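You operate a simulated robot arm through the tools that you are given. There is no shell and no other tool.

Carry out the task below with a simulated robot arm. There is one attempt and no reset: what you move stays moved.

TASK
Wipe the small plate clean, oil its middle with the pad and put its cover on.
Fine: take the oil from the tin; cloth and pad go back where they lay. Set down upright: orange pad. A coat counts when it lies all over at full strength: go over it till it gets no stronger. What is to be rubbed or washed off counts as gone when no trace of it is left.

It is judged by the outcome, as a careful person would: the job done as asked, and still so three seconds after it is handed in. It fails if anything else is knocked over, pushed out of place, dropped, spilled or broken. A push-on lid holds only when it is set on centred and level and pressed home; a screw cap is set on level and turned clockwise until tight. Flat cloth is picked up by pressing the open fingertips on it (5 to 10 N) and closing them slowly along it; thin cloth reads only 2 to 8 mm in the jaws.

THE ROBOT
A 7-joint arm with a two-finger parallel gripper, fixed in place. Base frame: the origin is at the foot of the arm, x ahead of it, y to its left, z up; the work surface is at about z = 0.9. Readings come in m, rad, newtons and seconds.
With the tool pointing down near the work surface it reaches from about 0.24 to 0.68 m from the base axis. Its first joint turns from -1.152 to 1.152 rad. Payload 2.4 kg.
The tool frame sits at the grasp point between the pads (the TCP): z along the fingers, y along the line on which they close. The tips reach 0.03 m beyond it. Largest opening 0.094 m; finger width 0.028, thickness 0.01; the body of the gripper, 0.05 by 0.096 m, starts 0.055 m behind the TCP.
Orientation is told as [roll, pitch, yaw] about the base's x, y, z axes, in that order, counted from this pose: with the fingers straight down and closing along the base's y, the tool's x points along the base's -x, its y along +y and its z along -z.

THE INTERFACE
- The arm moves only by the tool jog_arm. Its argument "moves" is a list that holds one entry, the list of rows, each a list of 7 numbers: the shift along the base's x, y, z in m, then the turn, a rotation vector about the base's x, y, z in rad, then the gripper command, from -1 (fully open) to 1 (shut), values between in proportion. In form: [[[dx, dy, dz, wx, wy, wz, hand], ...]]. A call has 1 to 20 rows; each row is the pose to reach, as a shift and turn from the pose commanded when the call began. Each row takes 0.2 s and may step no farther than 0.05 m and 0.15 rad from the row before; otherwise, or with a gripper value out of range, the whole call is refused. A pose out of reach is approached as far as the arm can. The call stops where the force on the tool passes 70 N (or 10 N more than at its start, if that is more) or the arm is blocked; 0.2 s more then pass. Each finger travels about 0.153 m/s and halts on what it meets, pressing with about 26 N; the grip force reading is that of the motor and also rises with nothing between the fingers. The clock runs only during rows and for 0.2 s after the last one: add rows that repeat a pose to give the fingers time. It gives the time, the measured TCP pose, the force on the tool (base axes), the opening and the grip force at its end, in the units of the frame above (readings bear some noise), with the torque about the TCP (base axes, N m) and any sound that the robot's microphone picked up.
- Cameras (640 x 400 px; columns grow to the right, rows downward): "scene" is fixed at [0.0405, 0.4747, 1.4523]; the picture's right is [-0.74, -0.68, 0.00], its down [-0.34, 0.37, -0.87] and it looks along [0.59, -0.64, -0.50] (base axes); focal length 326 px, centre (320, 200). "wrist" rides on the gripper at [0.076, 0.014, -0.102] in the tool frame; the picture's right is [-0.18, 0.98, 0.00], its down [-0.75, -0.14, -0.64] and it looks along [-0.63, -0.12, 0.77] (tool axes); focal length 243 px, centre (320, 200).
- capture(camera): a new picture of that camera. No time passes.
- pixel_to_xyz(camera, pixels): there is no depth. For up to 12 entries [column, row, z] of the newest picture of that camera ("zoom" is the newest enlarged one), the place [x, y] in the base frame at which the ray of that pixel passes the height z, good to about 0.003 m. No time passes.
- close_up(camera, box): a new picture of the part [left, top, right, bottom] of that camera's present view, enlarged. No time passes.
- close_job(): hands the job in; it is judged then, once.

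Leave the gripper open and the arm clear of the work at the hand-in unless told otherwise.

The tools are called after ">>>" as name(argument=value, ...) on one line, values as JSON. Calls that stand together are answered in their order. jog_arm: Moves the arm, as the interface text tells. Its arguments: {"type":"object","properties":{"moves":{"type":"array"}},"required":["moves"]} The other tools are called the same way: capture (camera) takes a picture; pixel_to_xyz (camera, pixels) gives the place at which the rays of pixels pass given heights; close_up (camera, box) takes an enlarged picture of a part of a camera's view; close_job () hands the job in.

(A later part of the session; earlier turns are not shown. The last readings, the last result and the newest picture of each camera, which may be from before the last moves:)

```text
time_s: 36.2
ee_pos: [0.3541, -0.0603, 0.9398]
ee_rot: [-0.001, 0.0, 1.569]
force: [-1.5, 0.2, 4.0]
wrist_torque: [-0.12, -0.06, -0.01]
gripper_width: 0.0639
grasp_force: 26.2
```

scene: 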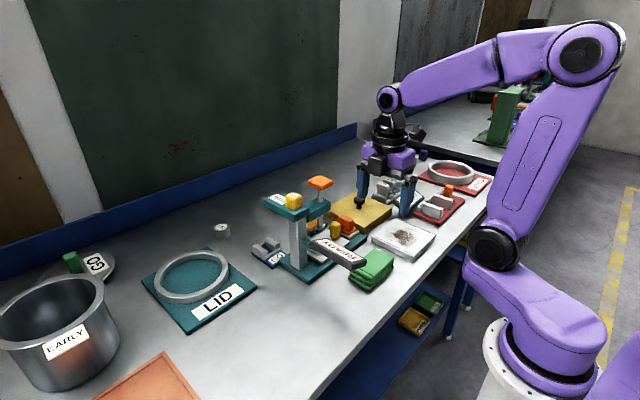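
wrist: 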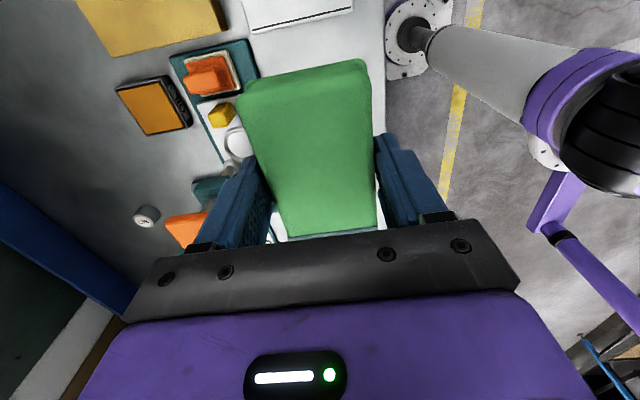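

The force is 4 N upward, so the cloth is touching the table at (0.3541,-0.0603). I'll open the fingers slowly, then rise.

>>> jog_arm(moves=[[[0, 0, 0, 0, 0, 0, -0.3], [0, 0, 0, 0, 0, 0, -0.4], [0, 0, 0, 0, 0, 0, -0.6], [0, 0, 0, 0, 0, 0, -0.8], [0, 0, 0, 0, 0, 0, -1], [0, 0, 0, 0, 0, 0, -1], [0, 0, 0.02, 0, 0, 0, -1], [0, 0, 0.06, 0, 0, 0, -1], [0, 0, 0.1, 0, 0, 0, -1], [0, 0, 0.14, 0, 0, 0, -1], [0, 0, 0.18, 0, 0, 0, -1], [0, 0, 0.18, 0, 0, 0, -1]]])

>>> capture(camera="wrist")

>>> capture(camera="scene")

>>> close_up(camera="scene", box=[330, 210, 450, 300])

```text
time_s: 38.8
ee_pos: [0.356, -0.0603, 1.119]
ee_rot: [-0.001, 0.0, 1.57]
force: [0.5, 0.5, -0.9]
wrist_torque: [-0.04, 0.0, 0.01]
gripper_width: 0.094
grasp_force: 0.1
```

```text
taken
```

wrist: 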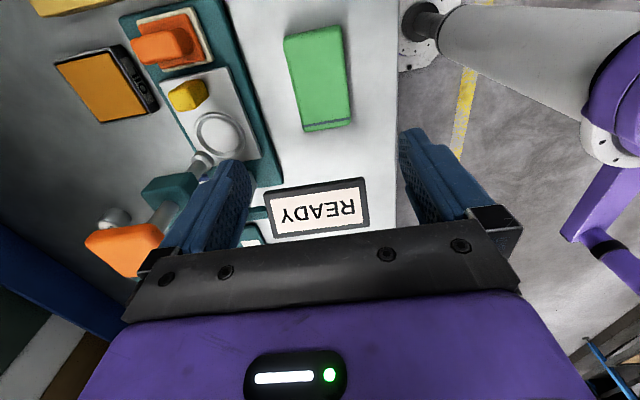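

```text
taken
```

scene: 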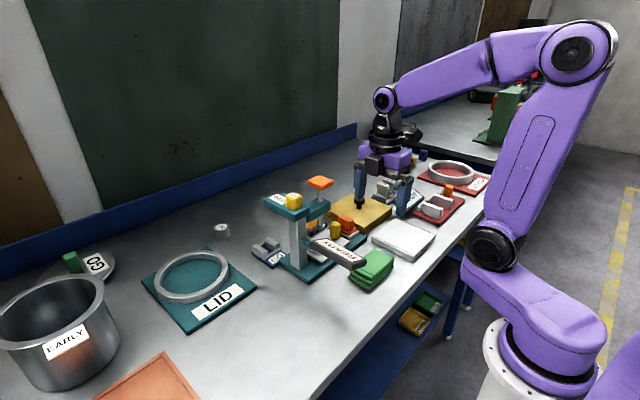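

```text
4.44 times, centred on (390, 255) of scene
```

zoom: 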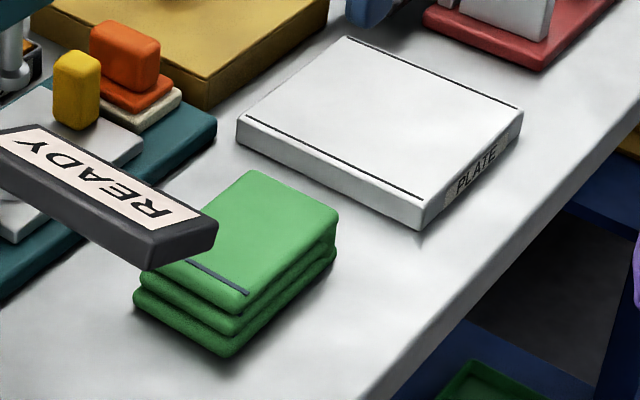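

The cloth lies exactly as before and the plate is clean. Next is the pad, so I'll zoom in on it in both views to get its handle shape and position.

>>> close_up(camera="scene", box=[325, 205, 375, 240])

>>> close_up(camera="wrist", box=[40, 0, 280, 150])

```text
11.43 times, centred on (350, 222) of scene
```

zoom: 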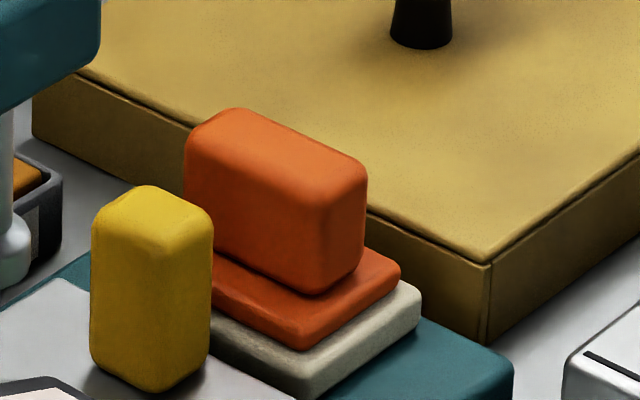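

```text
2.67 times, centred on (160, 75) of wrist
```

zoom: 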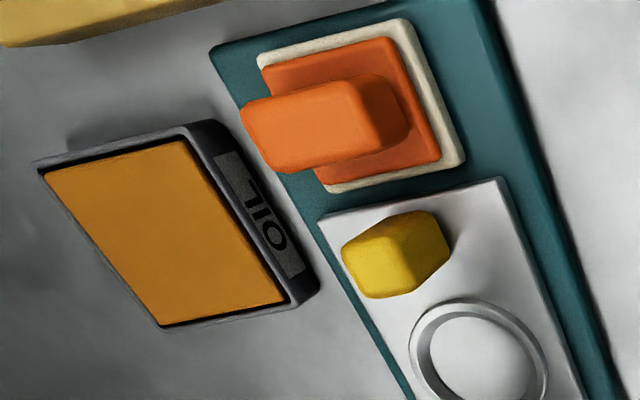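

The pad's handle is long along x (about 0.036) and narrow along y, and the yellow peg is close on its +y side. I'll grip it along x with the current gripper turn. Next I'll measure the exact coordinates of the pad and tin.

>>> pixel_to_xyz(camera="zoom", pixels=[[257, 55, 0.918], [405, 18, 0.918], [465, 160, 0.918], [325, 195, 0.918], [264, 70, 0.925], [395, 38, 0.925], [440, 155, 0.925], [242, 110, 0.955], [255, 170, 0.955], [378, 145, 0.955], [350, 80, 0.955]])

>>> pixel_to_xyz(camera="wrist", pixels=[[57, 64, 0.915], [110, 52, 0.915], [147, 112, 0.915], [101, 122, 0.915], [54, 60, 0.92], [112, 46, 0.92], [160, 108, 0.92], [101, 125, 0.92]])

>>> pixel_to_xyz(camera="scene", pixels=[[350, 230.5, 0.93], [339, 217, 0.95], [354, 219, 0.95], [338.8, 213, 0.955], [350.5, 223, 0.955], [354, 218, 0.955]])

```text
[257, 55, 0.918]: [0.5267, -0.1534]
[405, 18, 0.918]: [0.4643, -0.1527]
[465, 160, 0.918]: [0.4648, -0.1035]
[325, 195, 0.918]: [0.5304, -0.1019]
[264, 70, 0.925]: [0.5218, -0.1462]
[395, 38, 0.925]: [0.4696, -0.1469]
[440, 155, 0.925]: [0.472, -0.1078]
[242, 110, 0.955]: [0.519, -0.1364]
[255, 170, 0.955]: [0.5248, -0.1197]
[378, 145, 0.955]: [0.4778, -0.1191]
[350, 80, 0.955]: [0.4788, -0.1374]
```

```text
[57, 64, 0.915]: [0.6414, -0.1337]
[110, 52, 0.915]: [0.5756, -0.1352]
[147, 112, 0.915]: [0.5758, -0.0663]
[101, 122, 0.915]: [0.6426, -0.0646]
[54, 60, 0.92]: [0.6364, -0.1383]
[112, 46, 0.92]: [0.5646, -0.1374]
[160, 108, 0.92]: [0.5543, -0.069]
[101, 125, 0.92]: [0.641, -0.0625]
```

```text
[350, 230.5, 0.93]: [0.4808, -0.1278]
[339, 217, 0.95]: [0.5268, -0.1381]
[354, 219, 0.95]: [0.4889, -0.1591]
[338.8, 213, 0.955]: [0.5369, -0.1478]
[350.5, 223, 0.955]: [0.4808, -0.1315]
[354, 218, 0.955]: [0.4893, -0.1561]
```

The pad's centre is near (0.497,-0.128), with the handle about 0.044 by 0.018. The tin's opening is about 0.066 by 0.07, so I want its position and rim height more exactly. I'll move in the air to (0.52,-0.25) for a better look.

>>> jog_arm(moves=[[[0.03, -0.035, 0, 0, 0, 0, -1], [0.06, -0.07, 0, 0, 0, 0, -1], [0.09, -0.105, 0, 0, 0, 0, -1], [0.12, -0.14, 0, 0, 0, 0, -1], [0.15, -0.175, 0, 0, 0, 0, -1], [0.17, -0.19, 0, 0, 0, 0, -1], [0.17, -0.19, 0, 0, 0, 0, -1]]])

>>> capture(camera="wrist")

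>>> close_up(camera="wrist", box=[200, 60, 440, 210])

```text
time_s: 40.4
ee_pos: [0.5243, -0.2504, 1.1192]
ee_rot: [0.0, -0.001, 1.57]
force: [-0.7, 0.1, -0.7]
wrist_torque: [0.0, 0.01, 0.02]
gripper_width: 0.094
grasp_force: 0.2
```

```text
taken
```

wrist: 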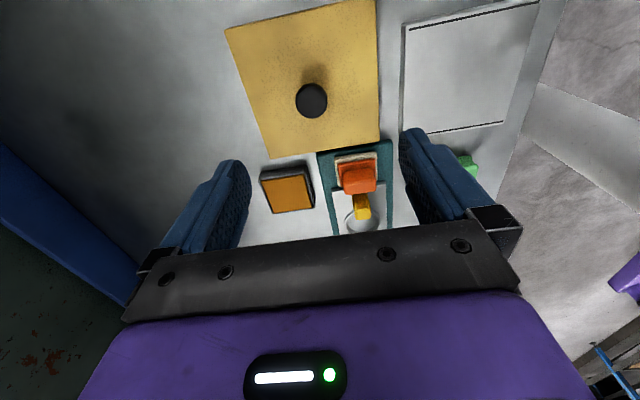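

```text
2.67 times, centred on (320, 135) of wrist
```

zoom: 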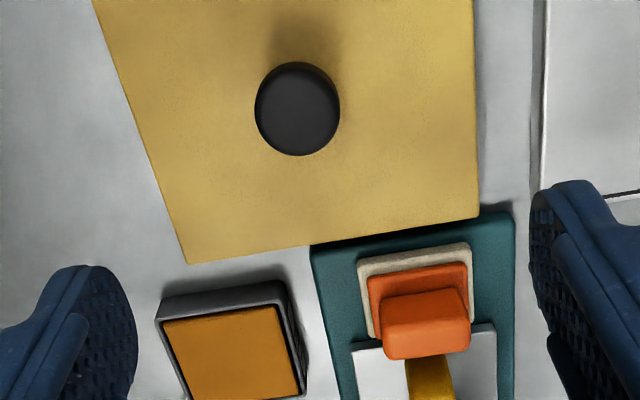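

I'll read the tin's inner edges and the pad's edges in this enlarged view at a few heights.

>>> pixel_to_xyz(camera="zoom", pixels=[[163, 322, 0.915], [275, 306, 0.915], [300, 392, 0.915], [163, 322, 0.925], [275, 306, 0.925], [300, 392, 0.925], [358, 262, 0.92], [468, 244, 0.92], [474, 320, 0.92], [382, 300, 0.955], [468, 290, 0.955], [470, 345, 0.955]])

>>> pixel_to_xyz(camera="wrist", pixels=[[264, 180, 0.915], [302, 173, 0.915], [313, 207, 0.915], [272, 213, 0.915], [311, 101, 0.965], [225, 28, 0.93], [376, 0, 0.93], [380, 142, 0.93], [270, 157, 0.93], [311, 101, 0.955]])

```text
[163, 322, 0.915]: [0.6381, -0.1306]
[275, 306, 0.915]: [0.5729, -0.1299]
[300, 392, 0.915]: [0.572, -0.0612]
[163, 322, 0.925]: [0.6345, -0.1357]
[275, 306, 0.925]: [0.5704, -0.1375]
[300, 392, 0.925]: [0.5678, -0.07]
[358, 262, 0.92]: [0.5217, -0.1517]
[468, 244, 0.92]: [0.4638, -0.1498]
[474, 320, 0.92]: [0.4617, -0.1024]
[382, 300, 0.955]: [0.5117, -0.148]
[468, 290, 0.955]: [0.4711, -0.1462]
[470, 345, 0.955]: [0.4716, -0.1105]
```

```text
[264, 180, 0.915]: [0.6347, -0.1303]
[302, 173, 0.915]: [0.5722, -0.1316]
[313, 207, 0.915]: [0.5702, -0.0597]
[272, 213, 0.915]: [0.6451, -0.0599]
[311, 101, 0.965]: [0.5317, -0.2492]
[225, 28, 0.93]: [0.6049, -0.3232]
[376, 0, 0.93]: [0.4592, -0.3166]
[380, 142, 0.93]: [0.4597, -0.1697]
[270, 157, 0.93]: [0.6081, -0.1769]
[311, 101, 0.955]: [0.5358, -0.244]
```

From two views, the tin's centre is (0.603,-0.100) with its rim near z 0.921. The pad's centre is (0.493,-0.128) and its handle top is about z 0.967. Before going in, I need to know how far the block on the gripper's +y side sticks out relative to the gauge arm.

>>> capture(camera="scene")

>>> close_up(camera="scene", box=[250, 90, 450, 250])

>>> pixel_to_xyz(camera="scene", pixels=[[330, 201, 1.03], [330, 201, 1.05], [330, 201, 1.07], [333, 183, 1.1], [333, 183, 1.12], [333, 183, 1.14], [324, 238, 0.95], [324, 238, 0.97]])

```text
taken
```

scene: 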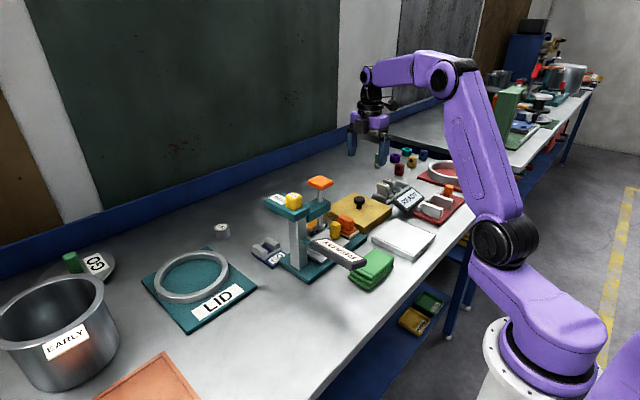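

```text
2.50 times, centred on (350, 170) of scene
```

zoom: 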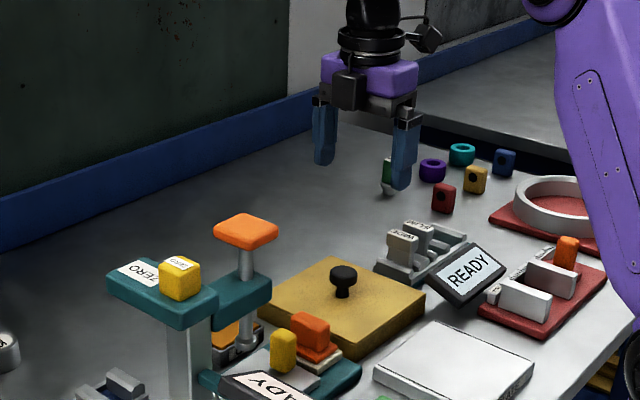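

```text
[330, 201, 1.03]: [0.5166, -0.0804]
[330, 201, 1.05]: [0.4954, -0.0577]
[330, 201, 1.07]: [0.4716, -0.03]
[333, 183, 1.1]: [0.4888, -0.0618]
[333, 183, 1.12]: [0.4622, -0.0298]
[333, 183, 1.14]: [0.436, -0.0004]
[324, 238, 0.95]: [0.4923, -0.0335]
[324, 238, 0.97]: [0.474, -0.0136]
```

The block reaches about 0.05 m to +y of the TCP. At the pad that is y -0.078, and the gauge arm's end is at about -0.057, so a straight descent clears it by about 2 cm. I'll move above the pad, lower to z 1.02 and look.

>>> jog_arm(moves=[[[-0.01, 0.04, 0, 0, 0, 0, -1], [-0.02, 0.08, 0, 0, 0, 0, -1], [-0.031, 0.12, 0, 0, 0, 0, -1], [-0.031, 0.122, -0.03, 0, 0, 0, -1], [-0.031, 0.122, -0.06, 0, 0, 0, -1], [-0.031, 0.122, -0.09, 0, 0, 0, -1], [-0.031, 0.122, -0.099, 0, 0, 0, -1], [-0.031, 0.122, -0.099, 0, 0, 0, -1]]])

>>> capture(camera="wrist")

>>> close_up(camera="scene", box=[270, 140, 400, 240])

```text
time_s: 42.2
ee_pos: [0.493, -0.1289, 1.0203]
ee_rot: [-0.002, -0.001, 1.57]
force: [-0.2, -0.6, 0.5]
wrist_torque: [-0.01, 0.0, 0.01]
gripper_width: 0.0939
grasp_force: 0.0
```

```text
taken
```

wrist: 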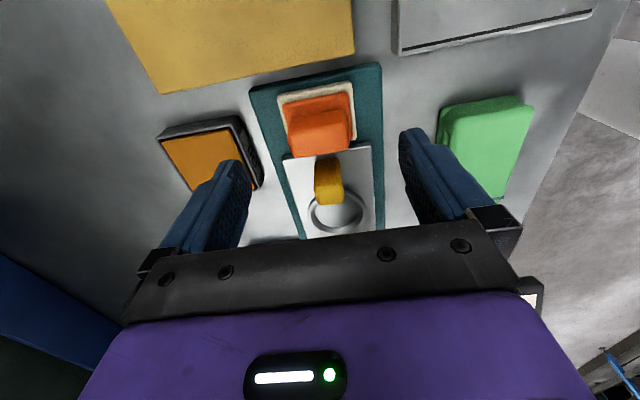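

```text
4.00 times, centred on (335, 190) of scene
```

zoom: 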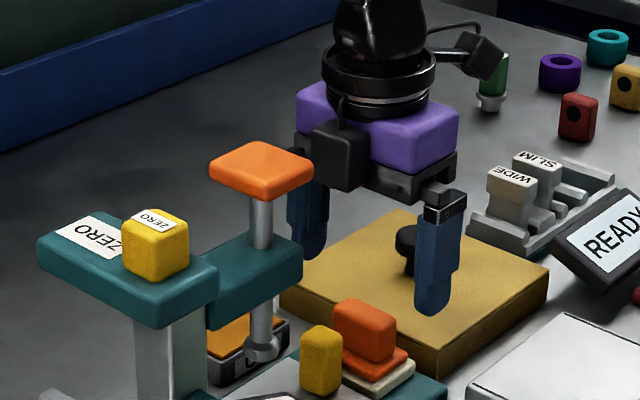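

The approach is clear. I'll check the handle's position from this nearer view.

>>> close_up(camera="wrist", box=[240, 60, 400, 210])

>>> pixel_to_xyz(camera="wrist", pixels=[[278, 100, 0.923], [352, 81, 0.923], [357, 134, 0.923], [293, 157, 0.967], [349, 151, 0.967], [345, 112, 0.967], [291, 123, 0.967], [340, 200, 0.95], [342, 160, 0.96]])

```text
2.67 times, centred on (320, 135) of wrist
```

zoom: 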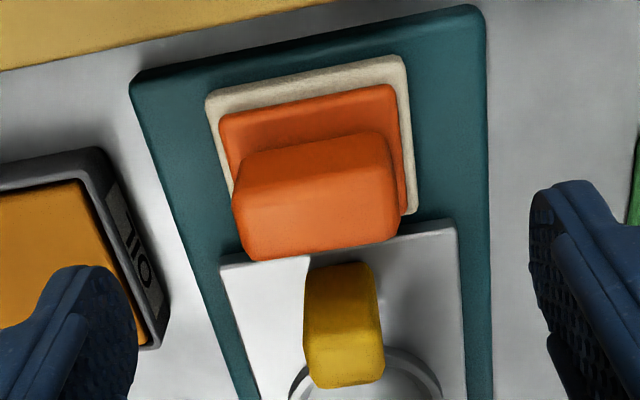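

```text
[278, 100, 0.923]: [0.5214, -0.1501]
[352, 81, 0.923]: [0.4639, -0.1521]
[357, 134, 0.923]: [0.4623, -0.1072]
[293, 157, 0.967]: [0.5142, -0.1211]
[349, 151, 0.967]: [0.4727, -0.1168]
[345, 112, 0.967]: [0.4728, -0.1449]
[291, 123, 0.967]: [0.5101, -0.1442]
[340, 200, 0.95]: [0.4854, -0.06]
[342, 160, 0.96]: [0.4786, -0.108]
```

The handle is centred at x 0.493, y about -0.127. I'll descend to TCP z 0.969, so the tips end just above the orange plate, fingers open.

>>> jog_arm(moves=[[[0, 0.0015, -0.02, 0, 0, 0, -1], [0, 0.0015, -0.038, 0, 0, 0, -1], [0, 0.0015, -0.048, 0, 0, 0, -1], [0, 0.0015, -0.051, 0, 0, 0, -1], [0, 0.0015, -0.051, 0, 0, 0, -1]]])

>>> capture(camera="wrist")

>>> close_up(camera="scene", box=[270, 160, 390, 250])

```text
time_s: 43.4
ee_pos: [0.4925, -0.1258, 0.9701]
ee_rot: [-0.001, -0.003, 1.57]
force: [-1.0, 0.0, 0.5]
wrist_torque: [0.01, 0.02, 0.0]
gripper_width: 0.094
grasp_force: 0.0
```

```text
taken
```

wrist: 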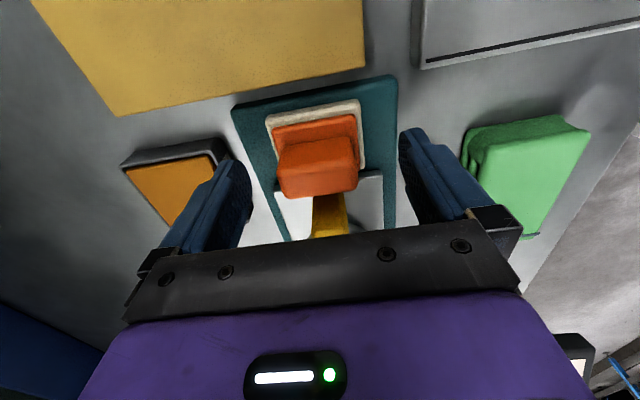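

```text
4.44 times, centred on (330, 205) of scene
```

zoom: 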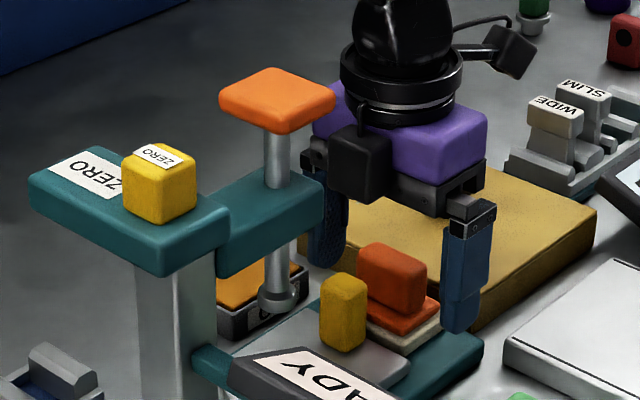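

The handle sits between the fingers, slightly toward -y of the TCP (pixel 318,181 against 320,188). I'll shift -3 mm in y and close slowly.

>>> jog_arm(moves=[[[0, -0.003, 0, 0, 0, 0, -1], [0, -0.003, 0, 0, 0, 0, -0.6], [0, -0.003, 0, 0, 0, 0, -0.3], [0, -0.003, 0, 0, 0, 0, -0.1], [0, -0.003, 0, 0, 0, 0, 0], [0, -0.003, 0, 0, 0, 0, 0.1], [0, -0.003, 0, 0, 0, 0, 0.2], [0, -0.003, 0, 0, 0, 0, 0.3], [0, -0.003, 0, 0, 0, 0, 0.4], [0, -0.003, 0, 0, 0, 0, 0.4]]])

>>> capture(camera="wrist")

>>> close_up(camera="scene", box=[270, 160, 390, 250])

```text
time_s: 45.6
ee_pos: [0.4935, -0.1294, 0.9698]
ee_rot: [0.001, -0.001, 1.57]
force: [-0.5, 0.4, 0.7]
wrist_torque: [0.02, 0.01, 0.01]
gripper_width: 0.0471
grasp_force: 25.6
```

```text
taken
```

wrist: 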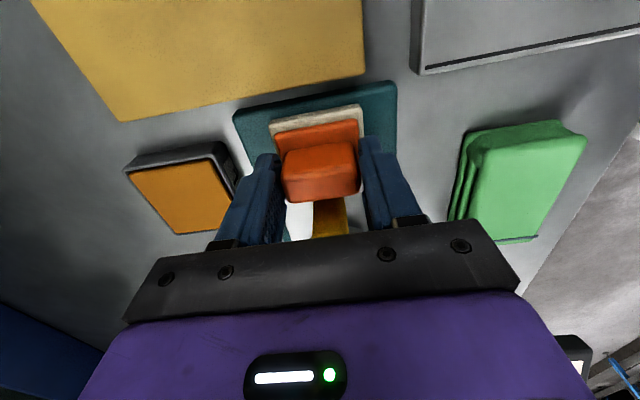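

```text
4.44 times, centred on (330, 205) of scene
```

zoom: 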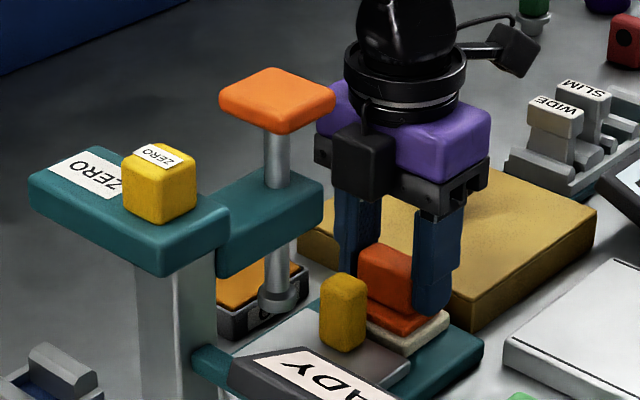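

The handle is gripped at 0.047 with 26 N. The pad's home is TCP (0.4935,-0.1294,0.9698). I'll lift straight up 4 cm and check.

>>> jog_arm(moves=[[[0, 0, 0.005, 0, 0, 0, 0.4], [0, 0, 0.02, 0, 0, 0, 0.4], [0, 0, 0.04, 0, 0, 0, 0.4], [0, 0, 0.04, 0, 0, 0, 0.4]]])

>>> capture(camera="wrist")

>>> close_up(camera="scene", box=[270, 160, 390, 250])

```text
time_s: 46.6
ee_pos: [0.4934, -0.1289, 1.0107]
ee_rot: [0.0, 0.0, 1.571]
force: [-0.5, -0.8, -0.5]
wrist_torque: [0.01, -0.01, 0.01]
gripper_width: 0.047
grasp_force: 26.0
```

```text
taken
```

wrist: 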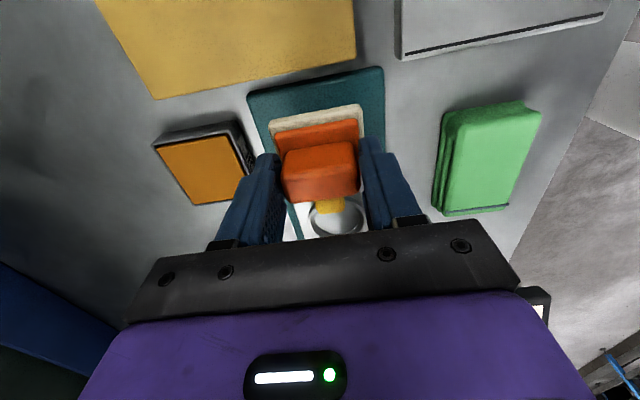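

```text
4.44 times, centred on (330, 205) of scene
```

zoom: 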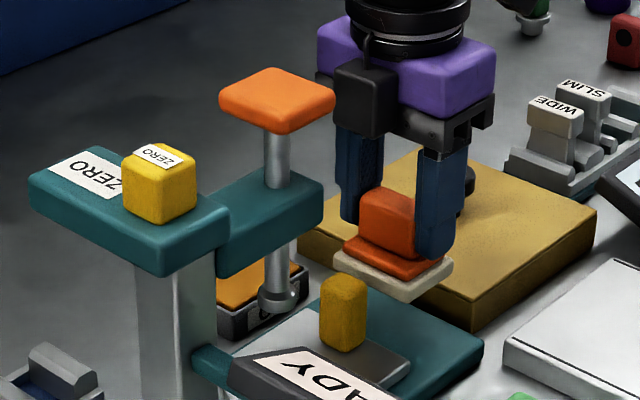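

The pad is held level. I'll carry it over the tin at (0.604,-0.100), staying at z ~1.02.

>>> jog_arm(moves=[[[0.02, 0.0, 0.01, 0, 0, 0, 0.4], [0.05, 0.008, 0.01, 0, 0, 0, 0.4], [0.08, 0.018, 0.01, 0, 0, 0, 0.4], [0.105, 0.027, 0.01, 0, 0, 0, 0.4], [0.1105, 0.029, 0.01, 0, 0, 0, 0.4], [0.1105, 0.029, 0.0, 0, 0, 0, 0.4], [0.1105, 0.029, 0.0, 0, 0, 0, 0.4]]])

>>> capture(camera="wrist")

>>> close_up(camera="scene", box=[270, 160, 390, 250])

>>> close_up(camera="wrist", box=[220, 60, 420, 240])

```text
time_s: 48.2
ee_pos: [0.6029, -0.1008, 1.0103]
ee_rot: [-0.001, 0.001, 1.569]
force: [-0.3, -0.4, -0.4]
wrist_torque: [0.03, 0.0, -0.01]
gripper_width: 0.0471
grasp_force: 26.4
```

```text
taken
```

wrist: 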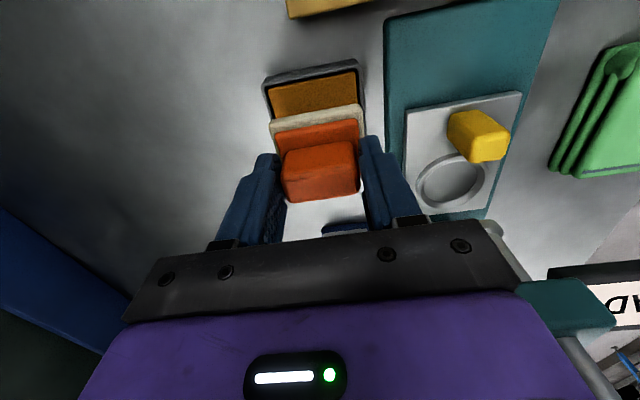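

```text
4.44 times, centred on (330, 205) of scene
```

zoom: 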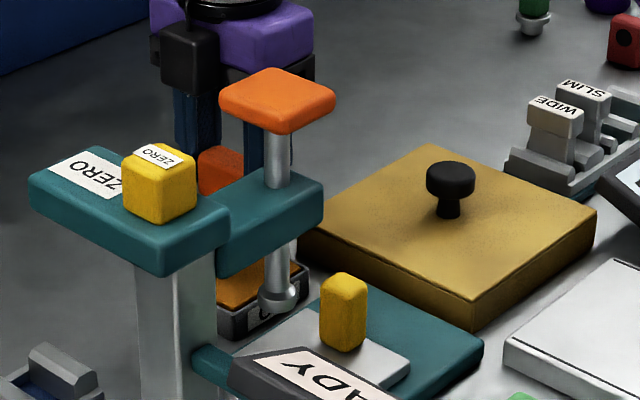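

```text
2.22 times, centred on (320, 150) of wrist
```

zoom: 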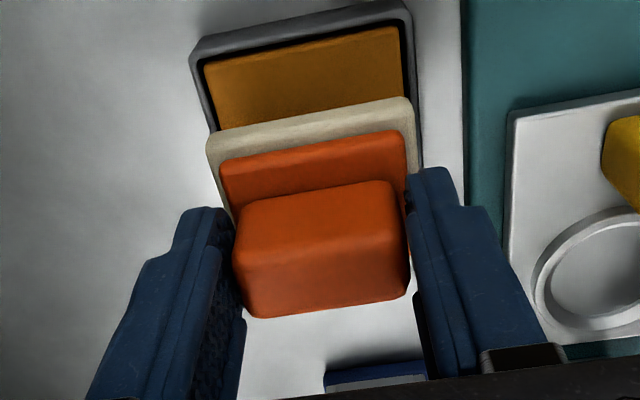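

The pad is directly above the tin. I'll read the tin's edges in this close view to align exactly before dipping.

>>> pixel_to_xyz(camera="zoom", pixels=[[207, 66, 0.918], [399, 30, 0.918], [407, 95, 0.918], [217, 128, 0.918], [191, 48, 0.921], [410, 6, 0.921], [419, 100, 0.921], [207, 145, 0.96], [410, 98, 0.96], [417, 172, 0.96]])

```text
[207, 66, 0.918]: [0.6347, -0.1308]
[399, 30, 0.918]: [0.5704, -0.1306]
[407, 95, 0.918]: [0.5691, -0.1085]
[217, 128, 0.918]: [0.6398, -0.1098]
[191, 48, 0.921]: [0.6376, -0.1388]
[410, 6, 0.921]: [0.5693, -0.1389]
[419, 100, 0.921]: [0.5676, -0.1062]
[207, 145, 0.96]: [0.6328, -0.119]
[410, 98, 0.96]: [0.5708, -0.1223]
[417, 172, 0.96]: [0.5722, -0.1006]
```

The tin's centre x is about 0.603 and the pad's is about 0.602, and there's room in y. I'll lower slowly toward contact, expected near TCP z 0.979, stopping short first.

>>> jog_arm(moves=[[[0.001, 0.001, -0.01, 0, 0, 0, 0.4], [0.001, 0.001, -0.02, 0, 0, 0, 0.4], [0.001, 0.001, -0.025, 0, 0, 0, 0.4], [0.001, 0.001, -0.028, 0, 0, 0, 0.4], [0.001, 0.001, -0.029, 0, 0, 0, 0.4]]])

>>> close_up(camera="wrist", box=[220, 60, 420, 240])

```text
time_s: 49.4
ee_pos: [0.6044, -0.099, 0.9811]
ee_rot: [-0.001, 0.002, 1.571]
force: [-0.5, 0.2, -1.1]
wrist_torque: [-0.04, 0.05, 0.0]
gripper_width: 0.0469
grasp_force: 25.9
```

```text
2.22 times, centred on (320, 150) of wrist
```

zoom: 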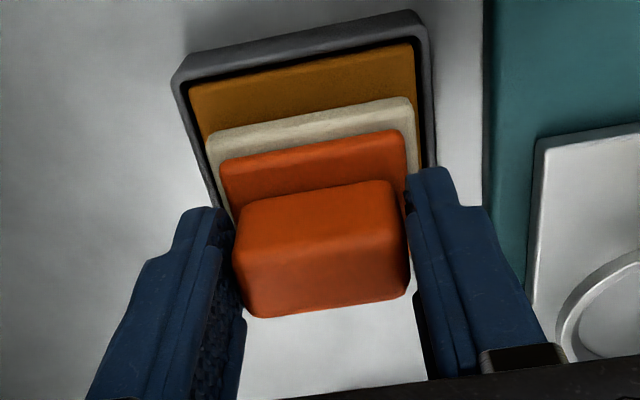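

There's no contact yet at 0.981 and the pad is centred over the oil. I'll go on down in 1 mm steps.

>>> jog_arm(moves=[[[0, 0, -0.001, 0, 0, 0, 0.4], [0, 0, -0.002, 0, 0, 0, 0.4], [0, 0, -0.003, 0, 0, 0, 0.4], [0, 0, -0.003, 0, 0, 0, 0.4]]])

```text
time_s: 50.4
ee_pos: [0.6052, -0.0996, 0.9778]
ee_rot: [0.0, 0.0, 1.572]
force: [-1.6, 0.8, 3.9]
wrist_torque: [0.03, -0.04, 0.01]
gripper_width: 0.0467
grasp_force: 25.5
```

First contact shows as 3.9 N at z 0.978. I'll press down another 0.7 mm to load the pad, then hold.

>>> jog_arm(moves=[[[0, 0, -0.0004, 0, 0, 0, 0.4], [0, 0, -0.0007, 0, 0, 0, 0.4], [0, 0, -0.0007, 0, 0, 0, 0.4], [0, 0, -0.0007, 0, 0, 0, 0.4]]])

>>> close_up(camera="wrist", box=[220, 60, 420, 240])

```text
time_s: 51.4
ee_pos: [0.605, -0.0998, 0.9783]
ee_rot: [-0.004, 0.0, 1.572]
force: [-1.3, 0.8, 19.1]
wrist_torque: [0.22, 0.11, 0.04]
gripper_width: 0.0466
grasp_force: 25.7
```

```text
2.22 times, centred on (320, 150) of wrist
```

zoom: 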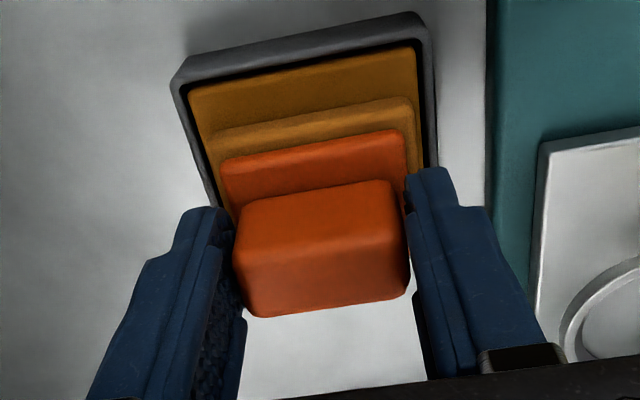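

The pad has turned golden, so it's loaded with oil. I'll lift straight out to z ~1.05 and carry it over toward the plate's middle at (0.360,-0.223).

>>> jog_arm(moves=[[[0, 0, 0.01, 0, 0, 0, 0.4], [0, 0, 0.03, 0, 0, 0, 0.4], [0, 0, 0.07, 0, 0, 0, 0.4], [-0.035, -0.0176, 0.07, 0, 0, 0, 0.4], [-0.07, -0.0352, 0.07, 0, 0, 0, 0.4], [-0.105, -0.0528, 0.07, 0, 0, 0, 0.4], [-0.14, -0.0704, 0.07, 0, 0, 0, 0.4], [-0.175, -0.088, 0.07, 0, 0, 0, 0.4], [-0.21, -0.106, 0.07, 0, 0, 0, 0.4], [-0.245, -0.1235, 0.07, 0, 0, 0, 0.4], [-0.245, -0.1235, 0.05, 0, 0, 0, 0.4], [-0.245, -0.1235, 0.03, 0, 0, 0, 0.4], [-0.245, -0.1235, 0.03, 0, 0, 0, 0.4]]])

>>> capture(camera="wrist")

>>> close_up(camera="scene", box=[300, 160, 460, 270])

```text
time_s: 54.2
ee_pos: [0.3594, -0.2235, 1.0072]
ee_rot: [0.0, 0.0, 1.57]
force: [-0.8, 0.1, -0.3]
wrist_torque: [0.01, -0.01, 0.0]
gripper_width: 0.043
grasp_force: 26.1
```

```text
taken
```

wrist: 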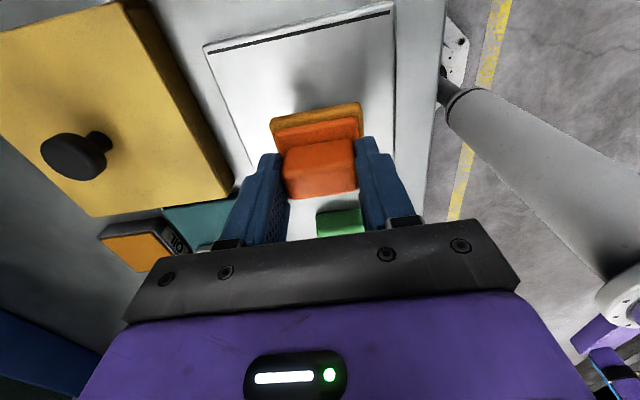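

```text
3.64 times, centred on (380, 215) of scene
```

zoom: 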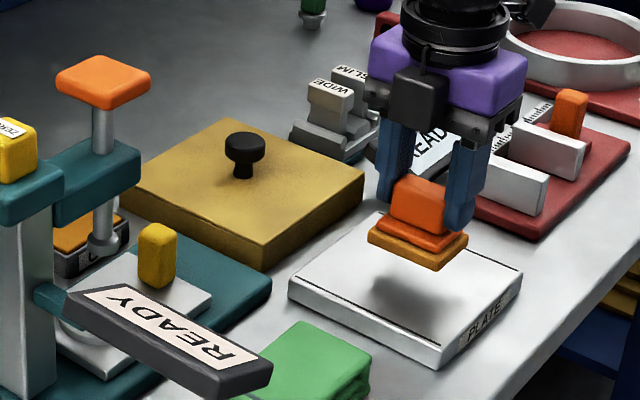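

The gripper width has dropped from 0.047 to 0.043, so I'll check whether the pad has shifted in the fingers.

>>> close_up(camera="wrist", box=[220, 60, 420, 240])

>>> close_up(camera="scene", box=[380, 190, 450, 240])

```text
2.22 times, centred on (320, 150) of wrist
```

zoom: 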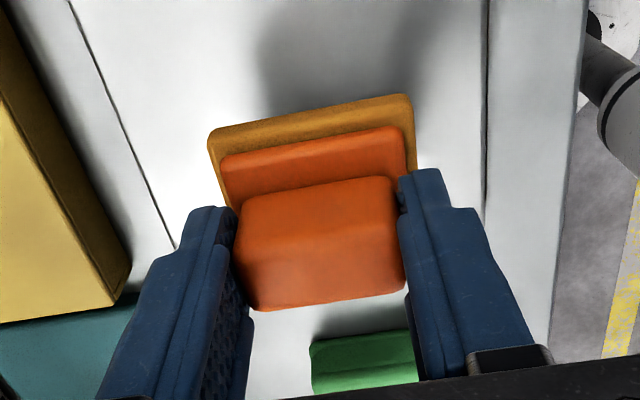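

```text
8.00 times, centred on (415, 215) of scene
```

zoom: 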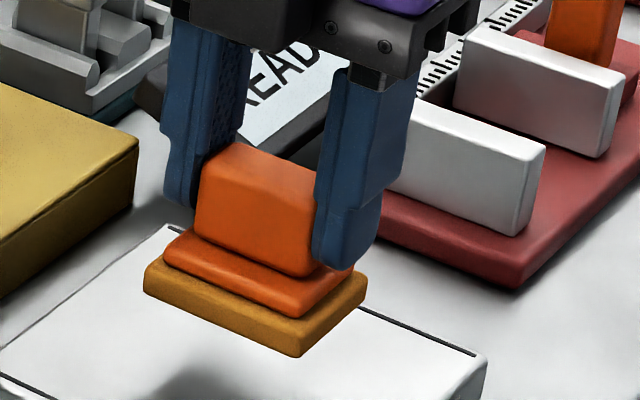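

The pad is still level and has settled into a firmer grip at 0.043. I'll lower it toward the plate's middle, slowly near contact.

>>> jog_arm(moves=[[[0, 0, -0.01, 0, 0, 0, 0.5], [0, 0, -0.018, 0, 0, 0, 0.5], [0, 0, -0.022, 0, 0, 0, 0.5], [0, 0, -0.024, 0, 0, 0, 0.5], [0, 0, -0.025, 0, 0, 0, 0.5]]])

```text
time_s: 55.4
ee_pos: [0.3594, -0.2242, 0.9816]
ee_rot: [-0.001, 0.0, 1.572]
force: [0.5, 0.3, -1.3]
wrist_torque: [0.02, -0.01, 0.02]
gripper_width: 0.0431
grasp_force: 26.5
```

There's no contact yet at z 0.9816, so I'll continue in 1 mm steps.

>>> jog_arm(moves=[[[0, 0, -0.001, 0, 0, 0, 0.5], [0, 0, -0.002, 0, 0, 0, 0.5], [0, 0, -0.002, 0, 0, 0, 0.5]]])

```text
time_s: 56.2
ee_pos: [0.3598, -0.2239, 0.9803]
ee_rot: [0.0, 0.0, 1.57]
force: [0.7, -1.0, -0.3]
wrist_torque: [0.01, -0.01, 0.0]
gripper_width: 0.043
grasp_force: 26.1
```

>>> jog_arm(moves=[[[0, 0, -0.001, 0, 0, 0, 0.5], [0, 0, -0.002, 0, 0, 0, 0.5], [0, 0, -0.002, 0, 0, 0, 0.5]]])

>>> close_up(camera="scene", box=[360, 190, 450, 260])

```text
time_s: 57.0
ee_pos: [0.3593, -0.2245, 0.9777]
ee_rot: [-0.001, 0.0, 1.57]
force: [-0.4, 0.5, 0.3]
wrist_torque: [0.03, 0.01, 0.01]
gripper_width: 0.043
grasp_force: 26.7
```

```text
5.71 times, centred on (405, 225) of scene
```

zoom: 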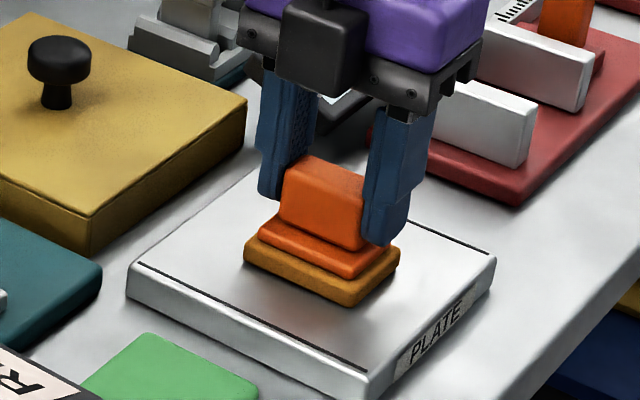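

The pad is just above the plate. I'll keep lowering by fine steps.

>>> jog_arm(moves=[[[0, 0, -0.001, 0, 0, 0, 0.5], [0, 0, -0.0015, 0, 0, 0, 0.5], [0, 0, -0.0015, 0, 0, 0, 0.5]]])

```text
time_s: 57.8
ee_pos: [0.3611, -0.2229, 0.9764]
ee_rot: [0.0, 0.0, 1.57]
force: [-0.7, 0.4, 4.0]
wrist_torque: [0.09, 0.07, 0.01]
gripper_width: 0.0431
grasp_force: 26.3
```

Contact reads 4 N at z 0.9764. I'll press a further 0.4 mm and rub slowly over the middle, x ±0.015 and y ±0.02.

>>> jog_arm(moves=[[[0, 0, -0.0004, 0, 0, 0, 0.5], [0.008, 0, -0.0004, 0, 0, 0, 0.5], [0.015, 0, -0.0004, 0, 0, 0, 0.5], [0.015, 0.01, -0.0004, 0, 0, 0, 0.5], [0.015, 0.02, -0.0004, 0, 0, 0, 0.5], [0.005, 0.02, -0.0004, 0, 0, 0, 0.5], [-0.005, 0.02, -0.0004, 0, 0, 0, 0.5], [-0.015, 0.02, -0.0004, 0, 0, 0, 0.5], [-0.015, 0.01, -0.0004, 0, 0, 0, 0.5], [-0.015, 0, -0.0004, 0, 0, 0, 0.5], [-0.015, -0.01, -0.0004, 0, 0, 0, 0.5], [-0.015, -0.02, -0.0004, 0, 0, 0, 0.5], [-0.005, -0.02, -0.0004, 0, 0, 0, 0.5], [0.005, -0.02, -0.0004, 0, 0, 0, 0.5], [0.015, -0.02, -0.0004, 0, 0, 0, 0.5], [0.015, -0.01, -0.0004, 0, 0, 0, 0.5], [0.01, 0, -0.0004, 0, 0, 0, 0.5], [0, 0, -0.0004, 0, 0, 0, 0.5]]])

>>> capture(camera="wrist")

>>> close_up(camera="scene", box=[360, 190, 450, 260])

```text
time_s: 61.6
ee_pos: [0.3601, -0.2227, 0.9761]
ee_rot: [-0.005, -0.001, 1.571]
force: [5.4, 1.4, 15.9]
wrist_torque: [0.13, 0.02, -0.06]
gripper_width: 0.0432
grasp_force: 26.0
```

```text
taken
```

wrist: 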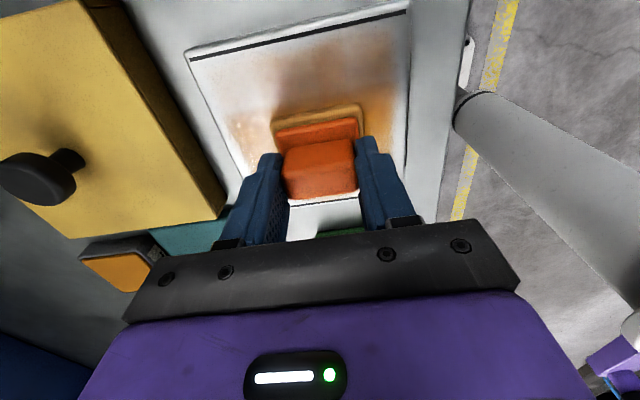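

```text
5.71 times, centred on (405, 225) of scene
```

zoom: 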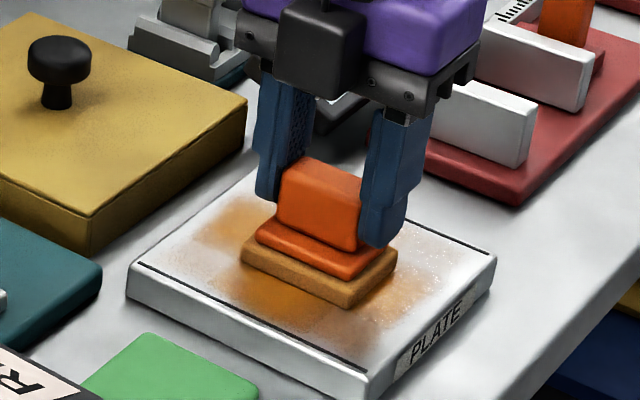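

Oil is going on and the plate hasn't moved. I'll do another round, denser over the centre, then lift and inspect.

>>> jog_arm(moves=[[[-0.01, 0, 0, 0, 0, 0, 0.5], [-0.015, 0.008, 0, 0, 0, 0, 0.5], [-0.005, 0.01, 0, 0, 0, 0, 0.5], [0.005, 0.01, 0, 0, 0, 0, 0.5], [0.015, 0.01, 0, 0, 0, 0, 0.5], [0.015, 0, 0, 0, 0, 0, 0.5], [0.005, 0, 0, 0, 0, 0, 0.5], [-0.005, 0, 0, 0, 0, 0, 0.5], [-0.015, 0, 0, 0, 0, 0, 0.5], [-0.015, -0.01, 0, 0, 0, 0, 0.5], [-0.005, -0.01, 0, 0, 0, 0, 0.5], [0.005, -0.01, 0, 0, 0, 0, 0.5], [0.015, -0.01, 0, 0, 0, 0, 0.5], [0.015, -0.018, 0, 0, 0, 0, 0.5], [0.005, -0.018, 0, 0, 0, 0, 0.5], [-0.005, -0.018, 0, 0, 0, 0, 0.5], [-0.015, -0.018, 0, 0, 0, 0, 0.5], [-0.01, -0.008, 0, 0, 0, 0, 0.5], [0, 0, 0, 0, 0, 0, 0.5], [0, 0, 0.01, 0, 0, 0, 0.5]]])

>>> jog_arm(moves=[[[0, 0, 0.03, 0, 0, 0, 0.5], [0.01, 0.03, 0.06, 0, 0, 0, 0.5], [0.03, 0.06, 0.09, 0, 0, 0, 0.5], [0.05, 0.09, 0.11, 0, 0, 0, 0.5], [0.05, 0.09, 0.11, 0, 0, 0, 0.5]]])

>>> capture(camera="wrist")

>>> close_up(camera="scene", box=[360, 200, 450, 260])

```text
time_s: 65.8
ee_pos: [0.3592, -0.2216, 0.9867]
ee_rot: [0.002, -0.002, 1.572]
force: [-0.3, 0.1, -0.6]
wrist_torque: [-0.01, 0.02, 0.0]
gripper_width: 0.0428
grasp_force: 25.8
```

```text
time_s: 67.0
ee_pos: [0.4094, -0.1319, 1.0951]
ee_rot: [0.0, -0.001, 1.57]
force: [-0.5, 0.4, -0.6]
wrist_torque: [0.0, -0.05, -0.02]
gripper_width: 0.0431
grasp_force: 26.3
```

```text
taken
```

wrist: 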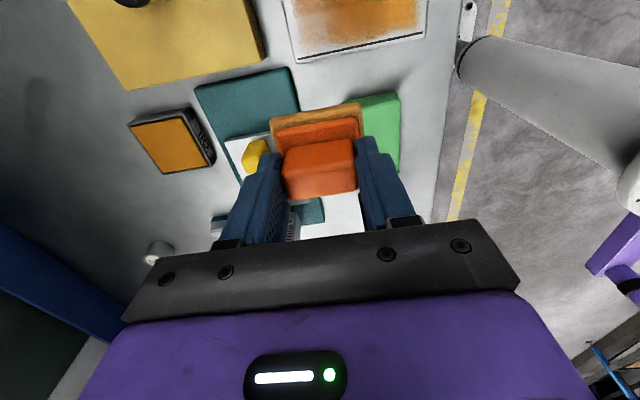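

```text
6.67 times, centred on (405, 230) of scene
```

zoom: 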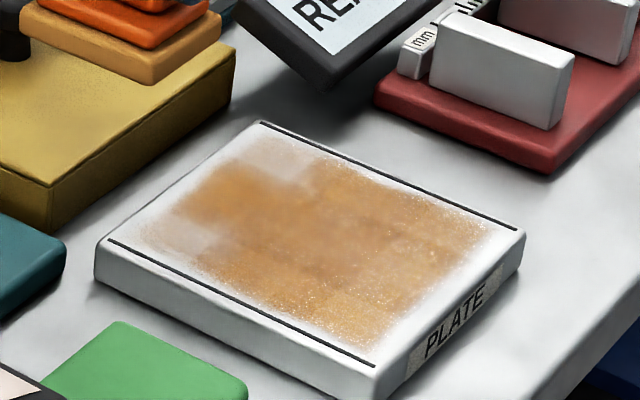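

The coat covers the middle but is uneven and not at full strength. The pad has paled, so I'll load it again by carrying it back above the tin at (0.605,-0.0995).

>>> jog_arm(moves=[[[0.04, 0.0, 0, 0, 0, 0, 0.5], [0.08, 0.005, -0.01, 0, 0, 0, 0.5], [0.12, 0.013, -0.03, 0, 0, 0, 0.5], [0.16, 0.025, -0.05, 0, 0, 0, 0.5], [0.19, 0.0325, -0.07, 0, 0, 0, 0.5], [0.1955, 0.0325, -0.085, 0, 0, 0, 0.5], [0.1955, 0.0325, -0.1, 0, 0, 0, 0.5], [0.1955, 0.0325, -0.11, 0, 0, 0, 0.5], [0.1955, 0.0325, -0.112, 0, 0, 0, 0.5], [0.1955, 0.0325, -0.112, 0, 0, 0, 0.5]]])

>>> close_up(camera="wrist", box=[220, 60, 420, 240])

```text
time_s: 69.2
ee_pos: [0.6057, -0.1006, 0.9844]
ee_rot: [0.0, 0.001, 1.57]
force: [-0.2, 0.1, -1.4]
wrist_torque: [0.0, 0.02, 0.01]
gripper_width: 0.0429
grasp_force: 26.1
```

```text
2.22 times, centred on (320, 150) of wrist
```

zoom: 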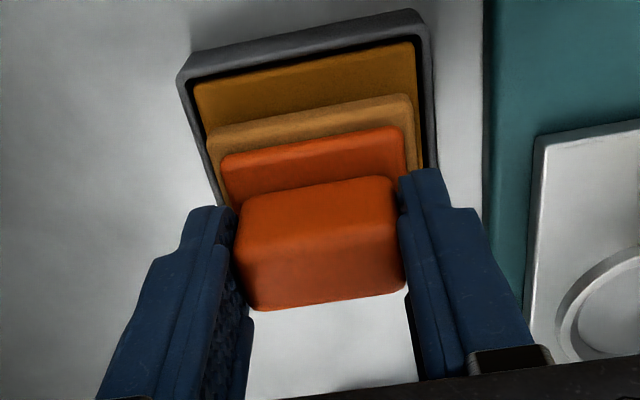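

The pad is aligned over the tin. I'll lower it in fine steps to contact.

>>> jog_arm(moves=[[[0, 0, -0.002, 0, 0, 0, 0.5], [0, 0, -0.004, 0, 0, 0, 0.5], [0, 0, -0.005, 0, 0, 0, 0.5], [0, 0, -0.006, 0, 0, 0, 0.5], [0, 0, -0.006, 0, 0, 0, 0.5]]])

```text
time_s: 70.4
ee_pos: [0.6053, -0.1007, 0.9808]
ee_rot: [-0.007, -0.001, 1.571]
force: [-5.8, 1.1, 28.1]
wrist_torque: [0.11, 0.58, 0.02]
gripper_width: 0.0432
grasp_force: 26.3
```

Contact reads 28 N at z 0.981, so the pad now sits about 3 mm lower in the fingers. I'll hold briefly, then lift out and look.

>>> jog_arm(moves=[[[0, 0, 0.0005, 0, 0, 0, 0.5], [0, 0, 0.0005, 0, 0, 0, 0.5], [0, 0, 0.0005, 0, 0, 0, 0.5], [0, 0, 0.01, 0, 0, 0, 0.5], [0, 0, 0.03, 0, 0, 0, 0.5], [0, 0, 0.07, 0, 0, 0, 0.5], [0, 0, 0.07, 0, 0, 0, 0.5]]])

>>> capture(camera="wrist")

>>> capture(camera="scene")

```text
time_s: 72.0
ee_pos: [0.6057, -0.1015, 1.0487]
ee_rot: [0.0, 0.001, 1.571]
force: [-0.5, -0.1, -1.3]
wrist_torque: [-0.01, -0.02, 0.01]
gripper_width: 0.0434
grasp_force: 25.9
```

```text
taken
```

wrist: 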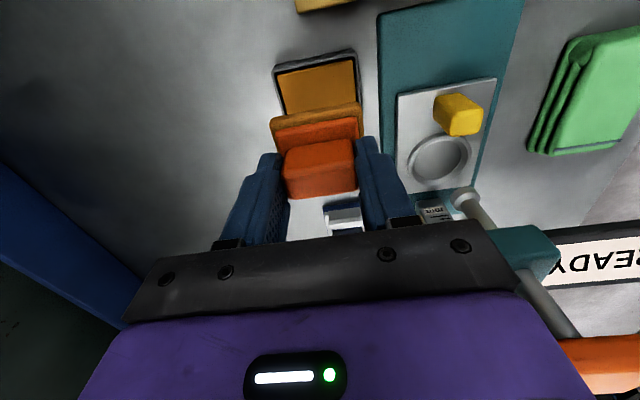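

```text
taken
```

scene: 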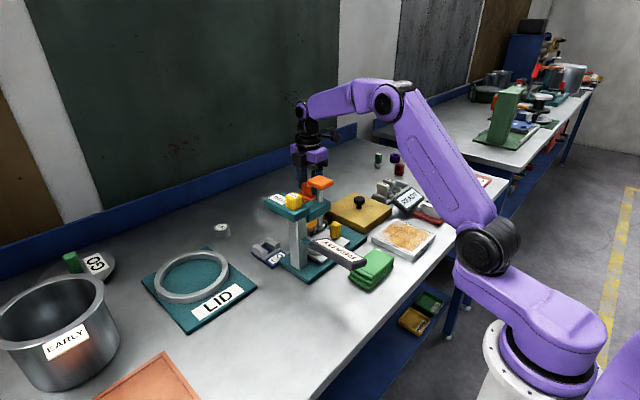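

The pad is loaded golden again and the tin hasn't moved. I'll carry it back over the plate's middle by the same path.

>>> jog_arm(moves=[[[-0.035, -0.0174, 0.0, 0, 0, 0, 0.5], [-0.07, -0.0348, 0.0, 0, 0, 0, 0.5], [-0.105, -0.0522, 0.0, 0, 0, 0, 0.5], [-0.14, -0.0696, 0.0, 0, 0, 0, 0.5], [-0.175, -0.087, 0.0, 0, 0, 0, 0.5], [-0.21, -0.104, 0.0, 0, 0, 0, 0.5], [-0.2455, -0.1215, 0.0, 0, 0, 0, 0.5], [-0.2455, -0.1215, -0.03, 0, 0, 0, 0.5], [-0.2455, -0.1215, -0.055, 0, 0, 0, 0.5], [-0.2455, -0.1215, -0.064, 0, 0, 0, 0.5], [-0.2455, -0.1215, -0.067, 0, 0, 0, 0.5], [-0.2455, -0.1215, -0.067, 0, 0, 0, 0.5]]])

```text
time_s: 74.6
ee_pos: [0.3597, -0.221, 0.9819]
ee_rot: [0.001, 0.002, 1.572]
force: [-1.1, 0.0, -0.6]
wrist_torque: [0.02, -0.02, 0.0]
gripper_width: 0.043
grasp_force: 25.7
```

>>> jog_arm(moves=[[[0, -0.001, -0.001, 0, 0, 0, 0.5], [0, -0.001, -0.002, 0, 0, 0, 0.5], [0, -0.001, -0.003, 0, 0, 0, 0.5], [0, -0.001, -0.003, 0, 0, 0, 0.5]]])

```text
time_s: 75.6
ee_pos: [0.3594, -0.2233, 0.9786]
ee_rot: [0.0, 0.0, 1.572]
force: [0.2, -0.7, -0.6]
wrist_torque: [-0.04, 0.0, -0.01]
gripper_width: 0.0431
grasp_force: 25.7
```

There's still no contact at 0.9786. I'll go 2 mm further, to the height where it touched before.

>>> jog_arm(moves=[[[0, 0, -0.001, 0, 0, 0, 0.5], [0, 0, -0.002, 0, 0, 0, 0.5], [0, 0, -0.0024, 0, 0, 0, 0.5], [0, 0, -0.0024, 0, 0, 0, 0.5]]])

```text
time_s: 76.6
ee_pos: [0.3595, -0.2227, 0.9772]
ee_rot: [-0.003, 0.002, 1.57]
force: [-5.7, 3.4, 27.6]
wrist_torque: [0.18, 0.37, 0.02]
gripper_width: 0.0431
grasp_force: 25.9
```

The force is 27 N. I'll ease 0.5 mm and rub in x strokes at stepped y offsets over the middle.

>>> jog_arm(moves=[[[0, 0, 0.0005, 0, 0, 0, 0.5], [0.007, 0, 0.0005, 0, 0, 0, 0.5], [0.014, 0.0, 0.0005, 0, 0, 0, 0.5], [0.014, 0.01, 0.0005, 0, 0, 0, 0.5], [0.014, 0.016, 0.0005, 0, 0, 0, 0.5], [0.005, 0.016, 0.0005, 0, 0, 0, 0.5], [-0.005, 0.016, 0.0005, 0, 0, 0, 0.5], [-0.014, 0.016, 0.0005, 0, 0, 0, 0.5], [-0.014, 0.006, 0.0005, 0, 0, 0, 0.5], [-0.005, 0.005, 0.0005, 0, 0, 0, 0.5], [0.005, 0.005, 0.0005, 0, 0, 0, 0.5], [0.014, 0.005, 0.0005, 0, 0, 0, 0.5], [0.014, -0.005, 0.0005, 0, 0, 0, 0.5], [0.005, -0.005, 0.0005, 0, 0, 0, 0.5], [-0.005, -0.005, 0.0005, 0, 0, 0, 0.5], [-0.014, -0.006, 0.0005, 0, 0, 0, 0.5], [-0.014, -0.016, 0.0005, 0, 0, 0, 0.5], [-0.005, -0.016, 0.0005, 0, 0, 0, 0.5], [0.005, -0.016, 0.0005, 0, 0, 0, 0.5], [0.014, -0.016, 0.0005, 0, 0, 0, 0.5]]])

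>>> close_up(camera="scene", box=[360, 190, 450, 260])

```text
time_s: 80.8
ee_pos: [0.3728, -0.2393, 0.9766]
ee_rot: [0.0, -0.001, 1.571]
force: [-8.8, -1.3, 27.4]
wrist_torque: [-0.15, 0.32, 0.05]
gripper_width: 0.0431
grasp_force: 26.2
```

```text
5.71 times, centred on (405, 225) of scene
```

zoom: 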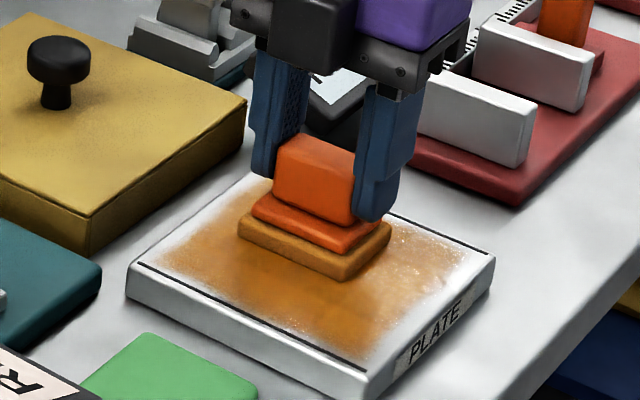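

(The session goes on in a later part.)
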